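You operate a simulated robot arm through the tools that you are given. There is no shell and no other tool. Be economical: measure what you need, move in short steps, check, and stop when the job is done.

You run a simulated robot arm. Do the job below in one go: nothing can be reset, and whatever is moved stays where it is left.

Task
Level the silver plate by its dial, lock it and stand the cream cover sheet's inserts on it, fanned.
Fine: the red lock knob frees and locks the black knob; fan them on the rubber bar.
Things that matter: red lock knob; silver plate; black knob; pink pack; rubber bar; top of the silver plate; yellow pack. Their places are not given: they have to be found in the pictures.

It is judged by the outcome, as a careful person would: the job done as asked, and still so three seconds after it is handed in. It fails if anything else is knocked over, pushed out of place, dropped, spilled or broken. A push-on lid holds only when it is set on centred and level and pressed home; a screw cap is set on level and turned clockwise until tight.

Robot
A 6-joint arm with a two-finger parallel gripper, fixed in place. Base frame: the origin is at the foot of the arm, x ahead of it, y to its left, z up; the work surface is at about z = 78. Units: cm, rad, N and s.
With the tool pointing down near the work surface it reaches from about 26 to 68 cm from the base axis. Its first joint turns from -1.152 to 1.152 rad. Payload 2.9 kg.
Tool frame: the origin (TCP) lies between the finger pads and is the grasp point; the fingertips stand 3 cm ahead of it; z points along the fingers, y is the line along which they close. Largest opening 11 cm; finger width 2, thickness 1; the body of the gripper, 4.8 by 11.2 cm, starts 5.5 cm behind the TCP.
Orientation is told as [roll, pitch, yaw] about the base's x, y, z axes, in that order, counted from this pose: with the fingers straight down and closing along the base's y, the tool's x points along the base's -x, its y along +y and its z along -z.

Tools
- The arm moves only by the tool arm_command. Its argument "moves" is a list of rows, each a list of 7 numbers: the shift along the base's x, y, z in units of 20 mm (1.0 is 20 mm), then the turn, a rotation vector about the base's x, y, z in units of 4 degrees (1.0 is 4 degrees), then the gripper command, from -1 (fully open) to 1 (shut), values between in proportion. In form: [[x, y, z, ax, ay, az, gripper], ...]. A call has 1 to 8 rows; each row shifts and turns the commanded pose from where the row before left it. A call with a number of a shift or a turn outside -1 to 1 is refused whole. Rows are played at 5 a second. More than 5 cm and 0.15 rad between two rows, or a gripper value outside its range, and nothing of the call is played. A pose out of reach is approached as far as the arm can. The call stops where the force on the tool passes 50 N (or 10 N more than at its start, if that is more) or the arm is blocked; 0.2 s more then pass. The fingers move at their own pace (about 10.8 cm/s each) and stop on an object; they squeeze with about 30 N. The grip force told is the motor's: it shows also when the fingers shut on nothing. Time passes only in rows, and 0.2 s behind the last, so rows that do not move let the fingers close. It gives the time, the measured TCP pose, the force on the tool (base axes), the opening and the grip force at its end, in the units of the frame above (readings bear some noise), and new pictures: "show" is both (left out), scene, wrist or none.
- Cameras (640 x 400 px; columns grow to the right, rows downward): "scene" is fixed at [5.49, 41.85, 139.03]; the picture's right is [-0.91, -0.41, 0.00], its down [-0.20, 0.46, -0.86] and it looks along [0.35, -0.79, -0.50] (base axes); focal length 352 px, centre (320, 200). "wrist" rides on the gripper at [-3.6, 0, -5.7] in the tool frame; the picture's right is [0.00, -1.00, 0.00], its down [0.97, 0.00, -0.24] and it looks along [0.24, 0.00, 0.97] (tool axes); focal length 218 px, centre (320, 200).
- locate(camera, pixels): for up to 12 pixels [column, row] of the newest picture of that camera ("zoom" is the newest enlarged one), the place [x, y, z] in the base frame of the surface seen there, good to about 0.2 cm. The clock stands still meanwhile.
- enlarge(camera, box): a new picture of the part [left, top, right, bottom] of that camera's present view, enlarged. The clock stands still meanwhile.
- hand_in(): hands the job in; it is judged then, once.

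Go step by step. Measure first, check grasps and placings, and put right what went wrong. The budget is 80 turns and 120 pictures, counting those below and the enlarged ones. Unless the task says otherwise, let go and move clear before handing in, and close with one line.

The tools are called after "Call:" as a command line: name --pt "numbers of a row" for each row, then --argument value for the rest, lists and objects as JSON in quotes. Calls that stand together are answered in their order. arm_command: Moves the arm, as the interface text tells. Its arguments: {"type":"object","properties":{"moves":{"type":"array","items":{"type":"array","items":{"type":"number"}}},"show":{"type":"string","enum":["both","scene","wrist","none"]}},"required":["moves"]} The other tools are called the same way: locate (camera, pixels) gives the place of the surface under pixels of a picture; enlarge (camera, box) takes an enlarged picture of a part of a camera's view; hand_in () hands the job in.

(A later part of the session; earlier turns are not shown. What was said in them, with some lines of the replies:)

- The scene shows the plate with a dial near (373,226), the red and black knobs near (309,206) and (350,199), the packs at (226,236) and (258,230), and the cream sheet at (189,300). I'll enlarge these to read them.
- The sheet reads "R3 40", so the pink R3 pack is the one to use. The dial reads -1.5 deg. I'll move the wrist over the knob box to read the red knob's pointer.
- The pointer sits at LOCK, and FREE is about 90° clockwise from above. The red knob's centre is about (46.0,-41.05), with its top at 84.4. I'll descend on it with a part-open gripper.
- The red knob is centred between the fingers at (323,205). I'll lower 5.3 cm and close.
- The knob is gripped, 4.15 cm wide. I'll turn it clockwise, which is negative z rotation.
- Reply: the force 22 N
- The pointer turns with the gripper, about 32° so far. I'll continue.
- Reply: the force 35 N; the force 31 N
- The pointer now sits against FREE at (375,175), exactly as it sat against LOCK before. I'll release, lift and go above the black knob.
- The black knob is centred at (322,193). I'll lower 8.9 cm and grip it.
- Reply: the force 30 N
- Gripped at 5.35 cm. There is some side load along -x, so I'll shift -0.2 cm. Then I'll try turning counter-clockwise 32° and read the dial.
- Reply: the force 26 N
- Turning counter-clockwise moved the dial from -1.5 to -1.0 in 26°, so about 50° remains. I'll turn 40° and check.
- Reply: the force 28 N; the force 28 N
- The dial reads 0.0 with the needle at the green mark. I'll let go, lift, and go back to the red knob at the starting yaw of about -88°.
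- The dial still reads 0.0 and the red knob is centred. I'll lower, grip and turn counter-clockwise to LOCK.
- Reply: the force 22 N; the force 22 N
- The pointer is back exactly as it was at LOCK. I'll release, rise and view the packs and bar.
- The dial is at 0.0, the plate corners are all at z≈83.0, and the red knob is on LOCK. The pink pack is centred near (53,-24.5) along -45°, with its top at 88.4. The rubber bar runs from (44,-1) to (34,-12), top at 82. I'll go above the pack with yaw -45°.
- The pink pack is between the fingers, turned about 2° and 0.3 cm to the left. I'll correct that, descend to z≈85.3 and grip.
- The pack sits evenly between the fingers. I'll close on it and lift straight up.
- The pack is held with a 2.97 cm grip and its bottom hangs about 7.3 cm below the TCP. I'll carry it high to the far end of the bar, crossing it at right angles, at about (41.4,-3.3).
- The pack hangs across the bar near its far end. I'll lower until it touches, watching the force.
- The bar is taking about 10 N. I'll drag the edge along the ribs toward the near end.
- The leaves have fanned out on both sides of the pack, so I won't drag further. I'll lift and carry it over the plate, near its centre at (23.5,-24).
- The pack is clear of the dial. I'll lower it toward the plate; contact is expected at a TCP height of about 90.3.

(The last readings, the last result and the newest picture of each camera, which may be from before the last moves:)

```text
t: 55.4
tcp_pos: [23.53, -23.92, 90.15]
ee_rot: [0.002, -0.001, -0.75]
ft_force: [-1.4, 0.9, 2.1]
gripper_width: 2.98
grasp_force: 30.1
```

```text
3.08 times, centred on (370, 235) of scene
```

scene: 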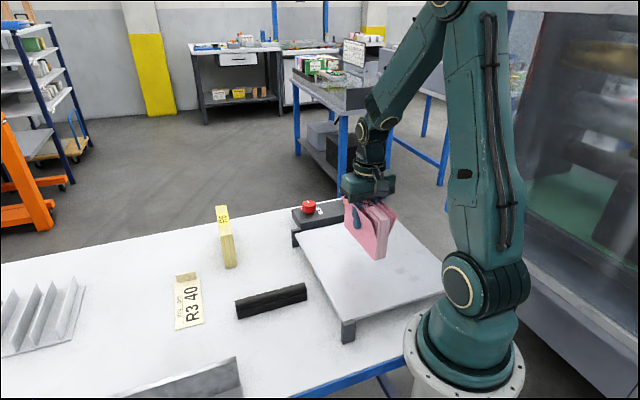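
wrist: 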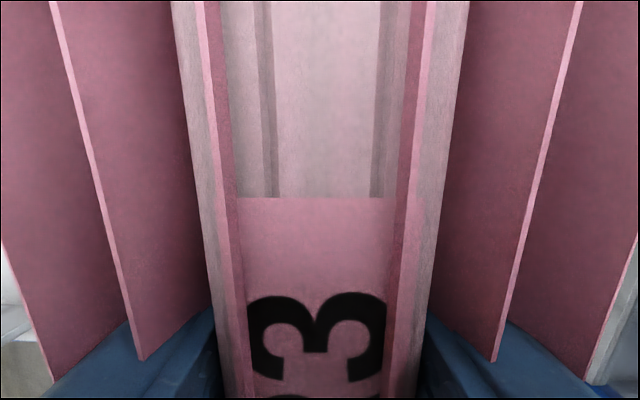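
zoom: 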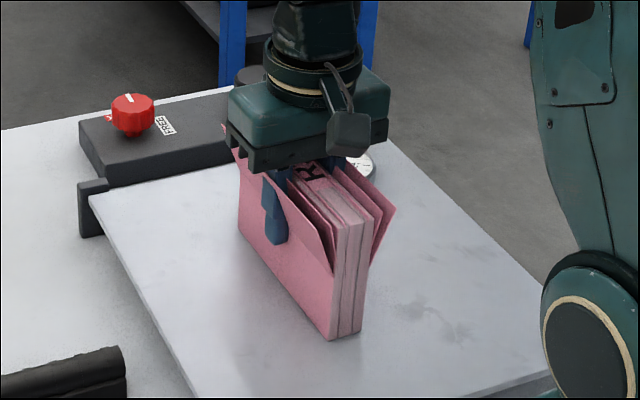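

The pack stands on the plate with about 5 N of contact. I'll open only slightly so the fanned leaves aren't pushed, check, then lift straight out.

Call:
arm_command --pt "0 0 0 0 0 0 0.4" --pt "0 0 0 0 0 0 0.27" --pt "0 0 0 0 0 0 0.27" --show "wrist"

```text
t: 56.2
tcp_pos: [23.57, -23.93, 90.27]
ee_rot: [-0.001, -0.001, -0.75]
ft_force: [0.2, -0.4, 0.0]
gripper_width: 4.03
grasp_force: 0.1
```

wrist: 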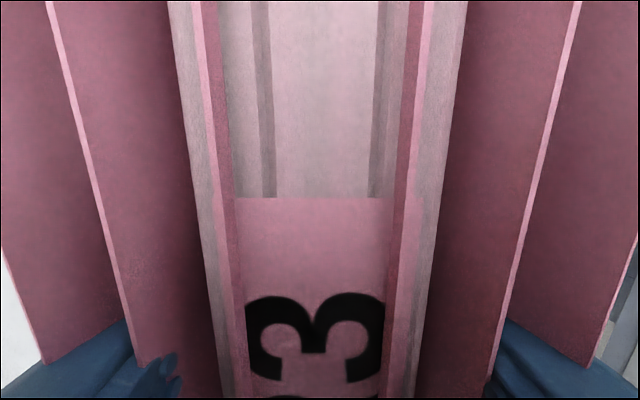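

The pack hasn't moved and carries no load now. I'll lift straight up slowly.

Call:
arm_command --pt "0 0 0.2 0 0 0 0.27" --pt "0 0 0.3 0 0 0 0.27" --pt "0 0 0.4 0 0 0 0.27" --pt "0 0 0.5 0 0 0 0.27" --pt "0 0 0.7 0 0 0 0.27" --pt "0 0 1 0 0 0 0.27" --pt "0 0 1 0 0 0 0.27" --pt "0 0 1 0 0 0 0.27" --show "none"

Call:
arm_command --pt "0 0 1 0 0 0 0.27" --pt "0 0 1 0 0 0 0.27" --pt "0 0 1 0 0 0 0.27" --pt "0 0 1 0 0 0 0.27" --pt "0 0 0 0 0 0 0.27"

Call:
enlarge --camera "scene" --box '[280, 180, 440, 310]'

```text
t: 58.0
tcp_pos: [23.33, -23.84, 100.56]
ee_rot: [0.0, -0.001, -0.752]
ft_force: [-0.3, 0.2, 0.1]
gripper_width: 4.01
grasp_force: 0.0
```

```text
t: 59.2
tcp_pos: [23.33, -24.06, 108.37]
ee_rot: [0.0, 0.0, -0.751]
ft_force: [0.0, 0.2, -0.2]
gripper_width: 4.01
grasp_force: 0.1
```

scene: 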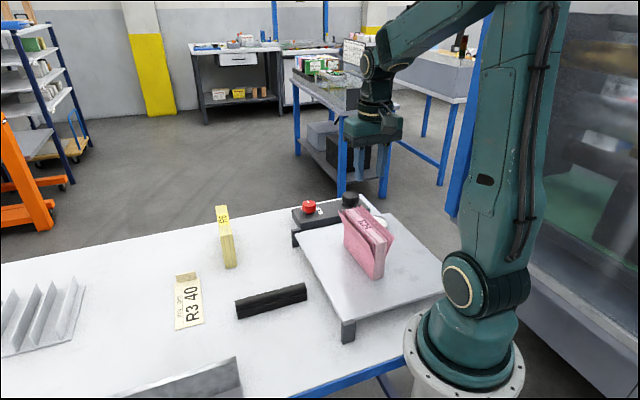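
wrist: 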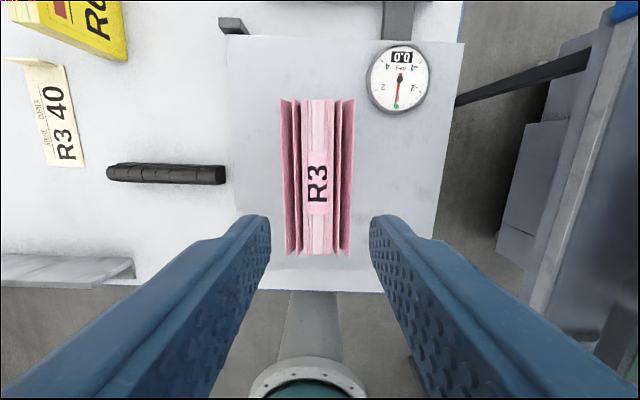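

```text
3.08 times, centred on (360, 245) of scene
```

zoom: 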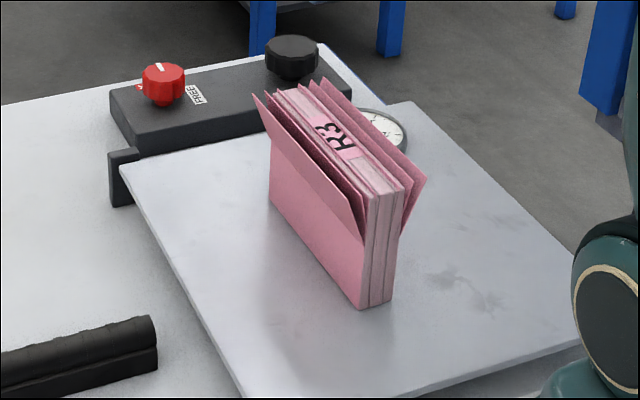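

The fanned R3 pack stands upright on the plate, the dial reads 0.0 at (402,57), the red knob is on LOCK, the bar and yellow pack haven't moved, and the gripper is clear. I'm handing in.

Call:
hand_in

```text
The job is handed in.
```

The silver plate is level (dial at 0.0) and locked, and the pink R3 inserts, fanned on the rubber bar, stand upright on it.
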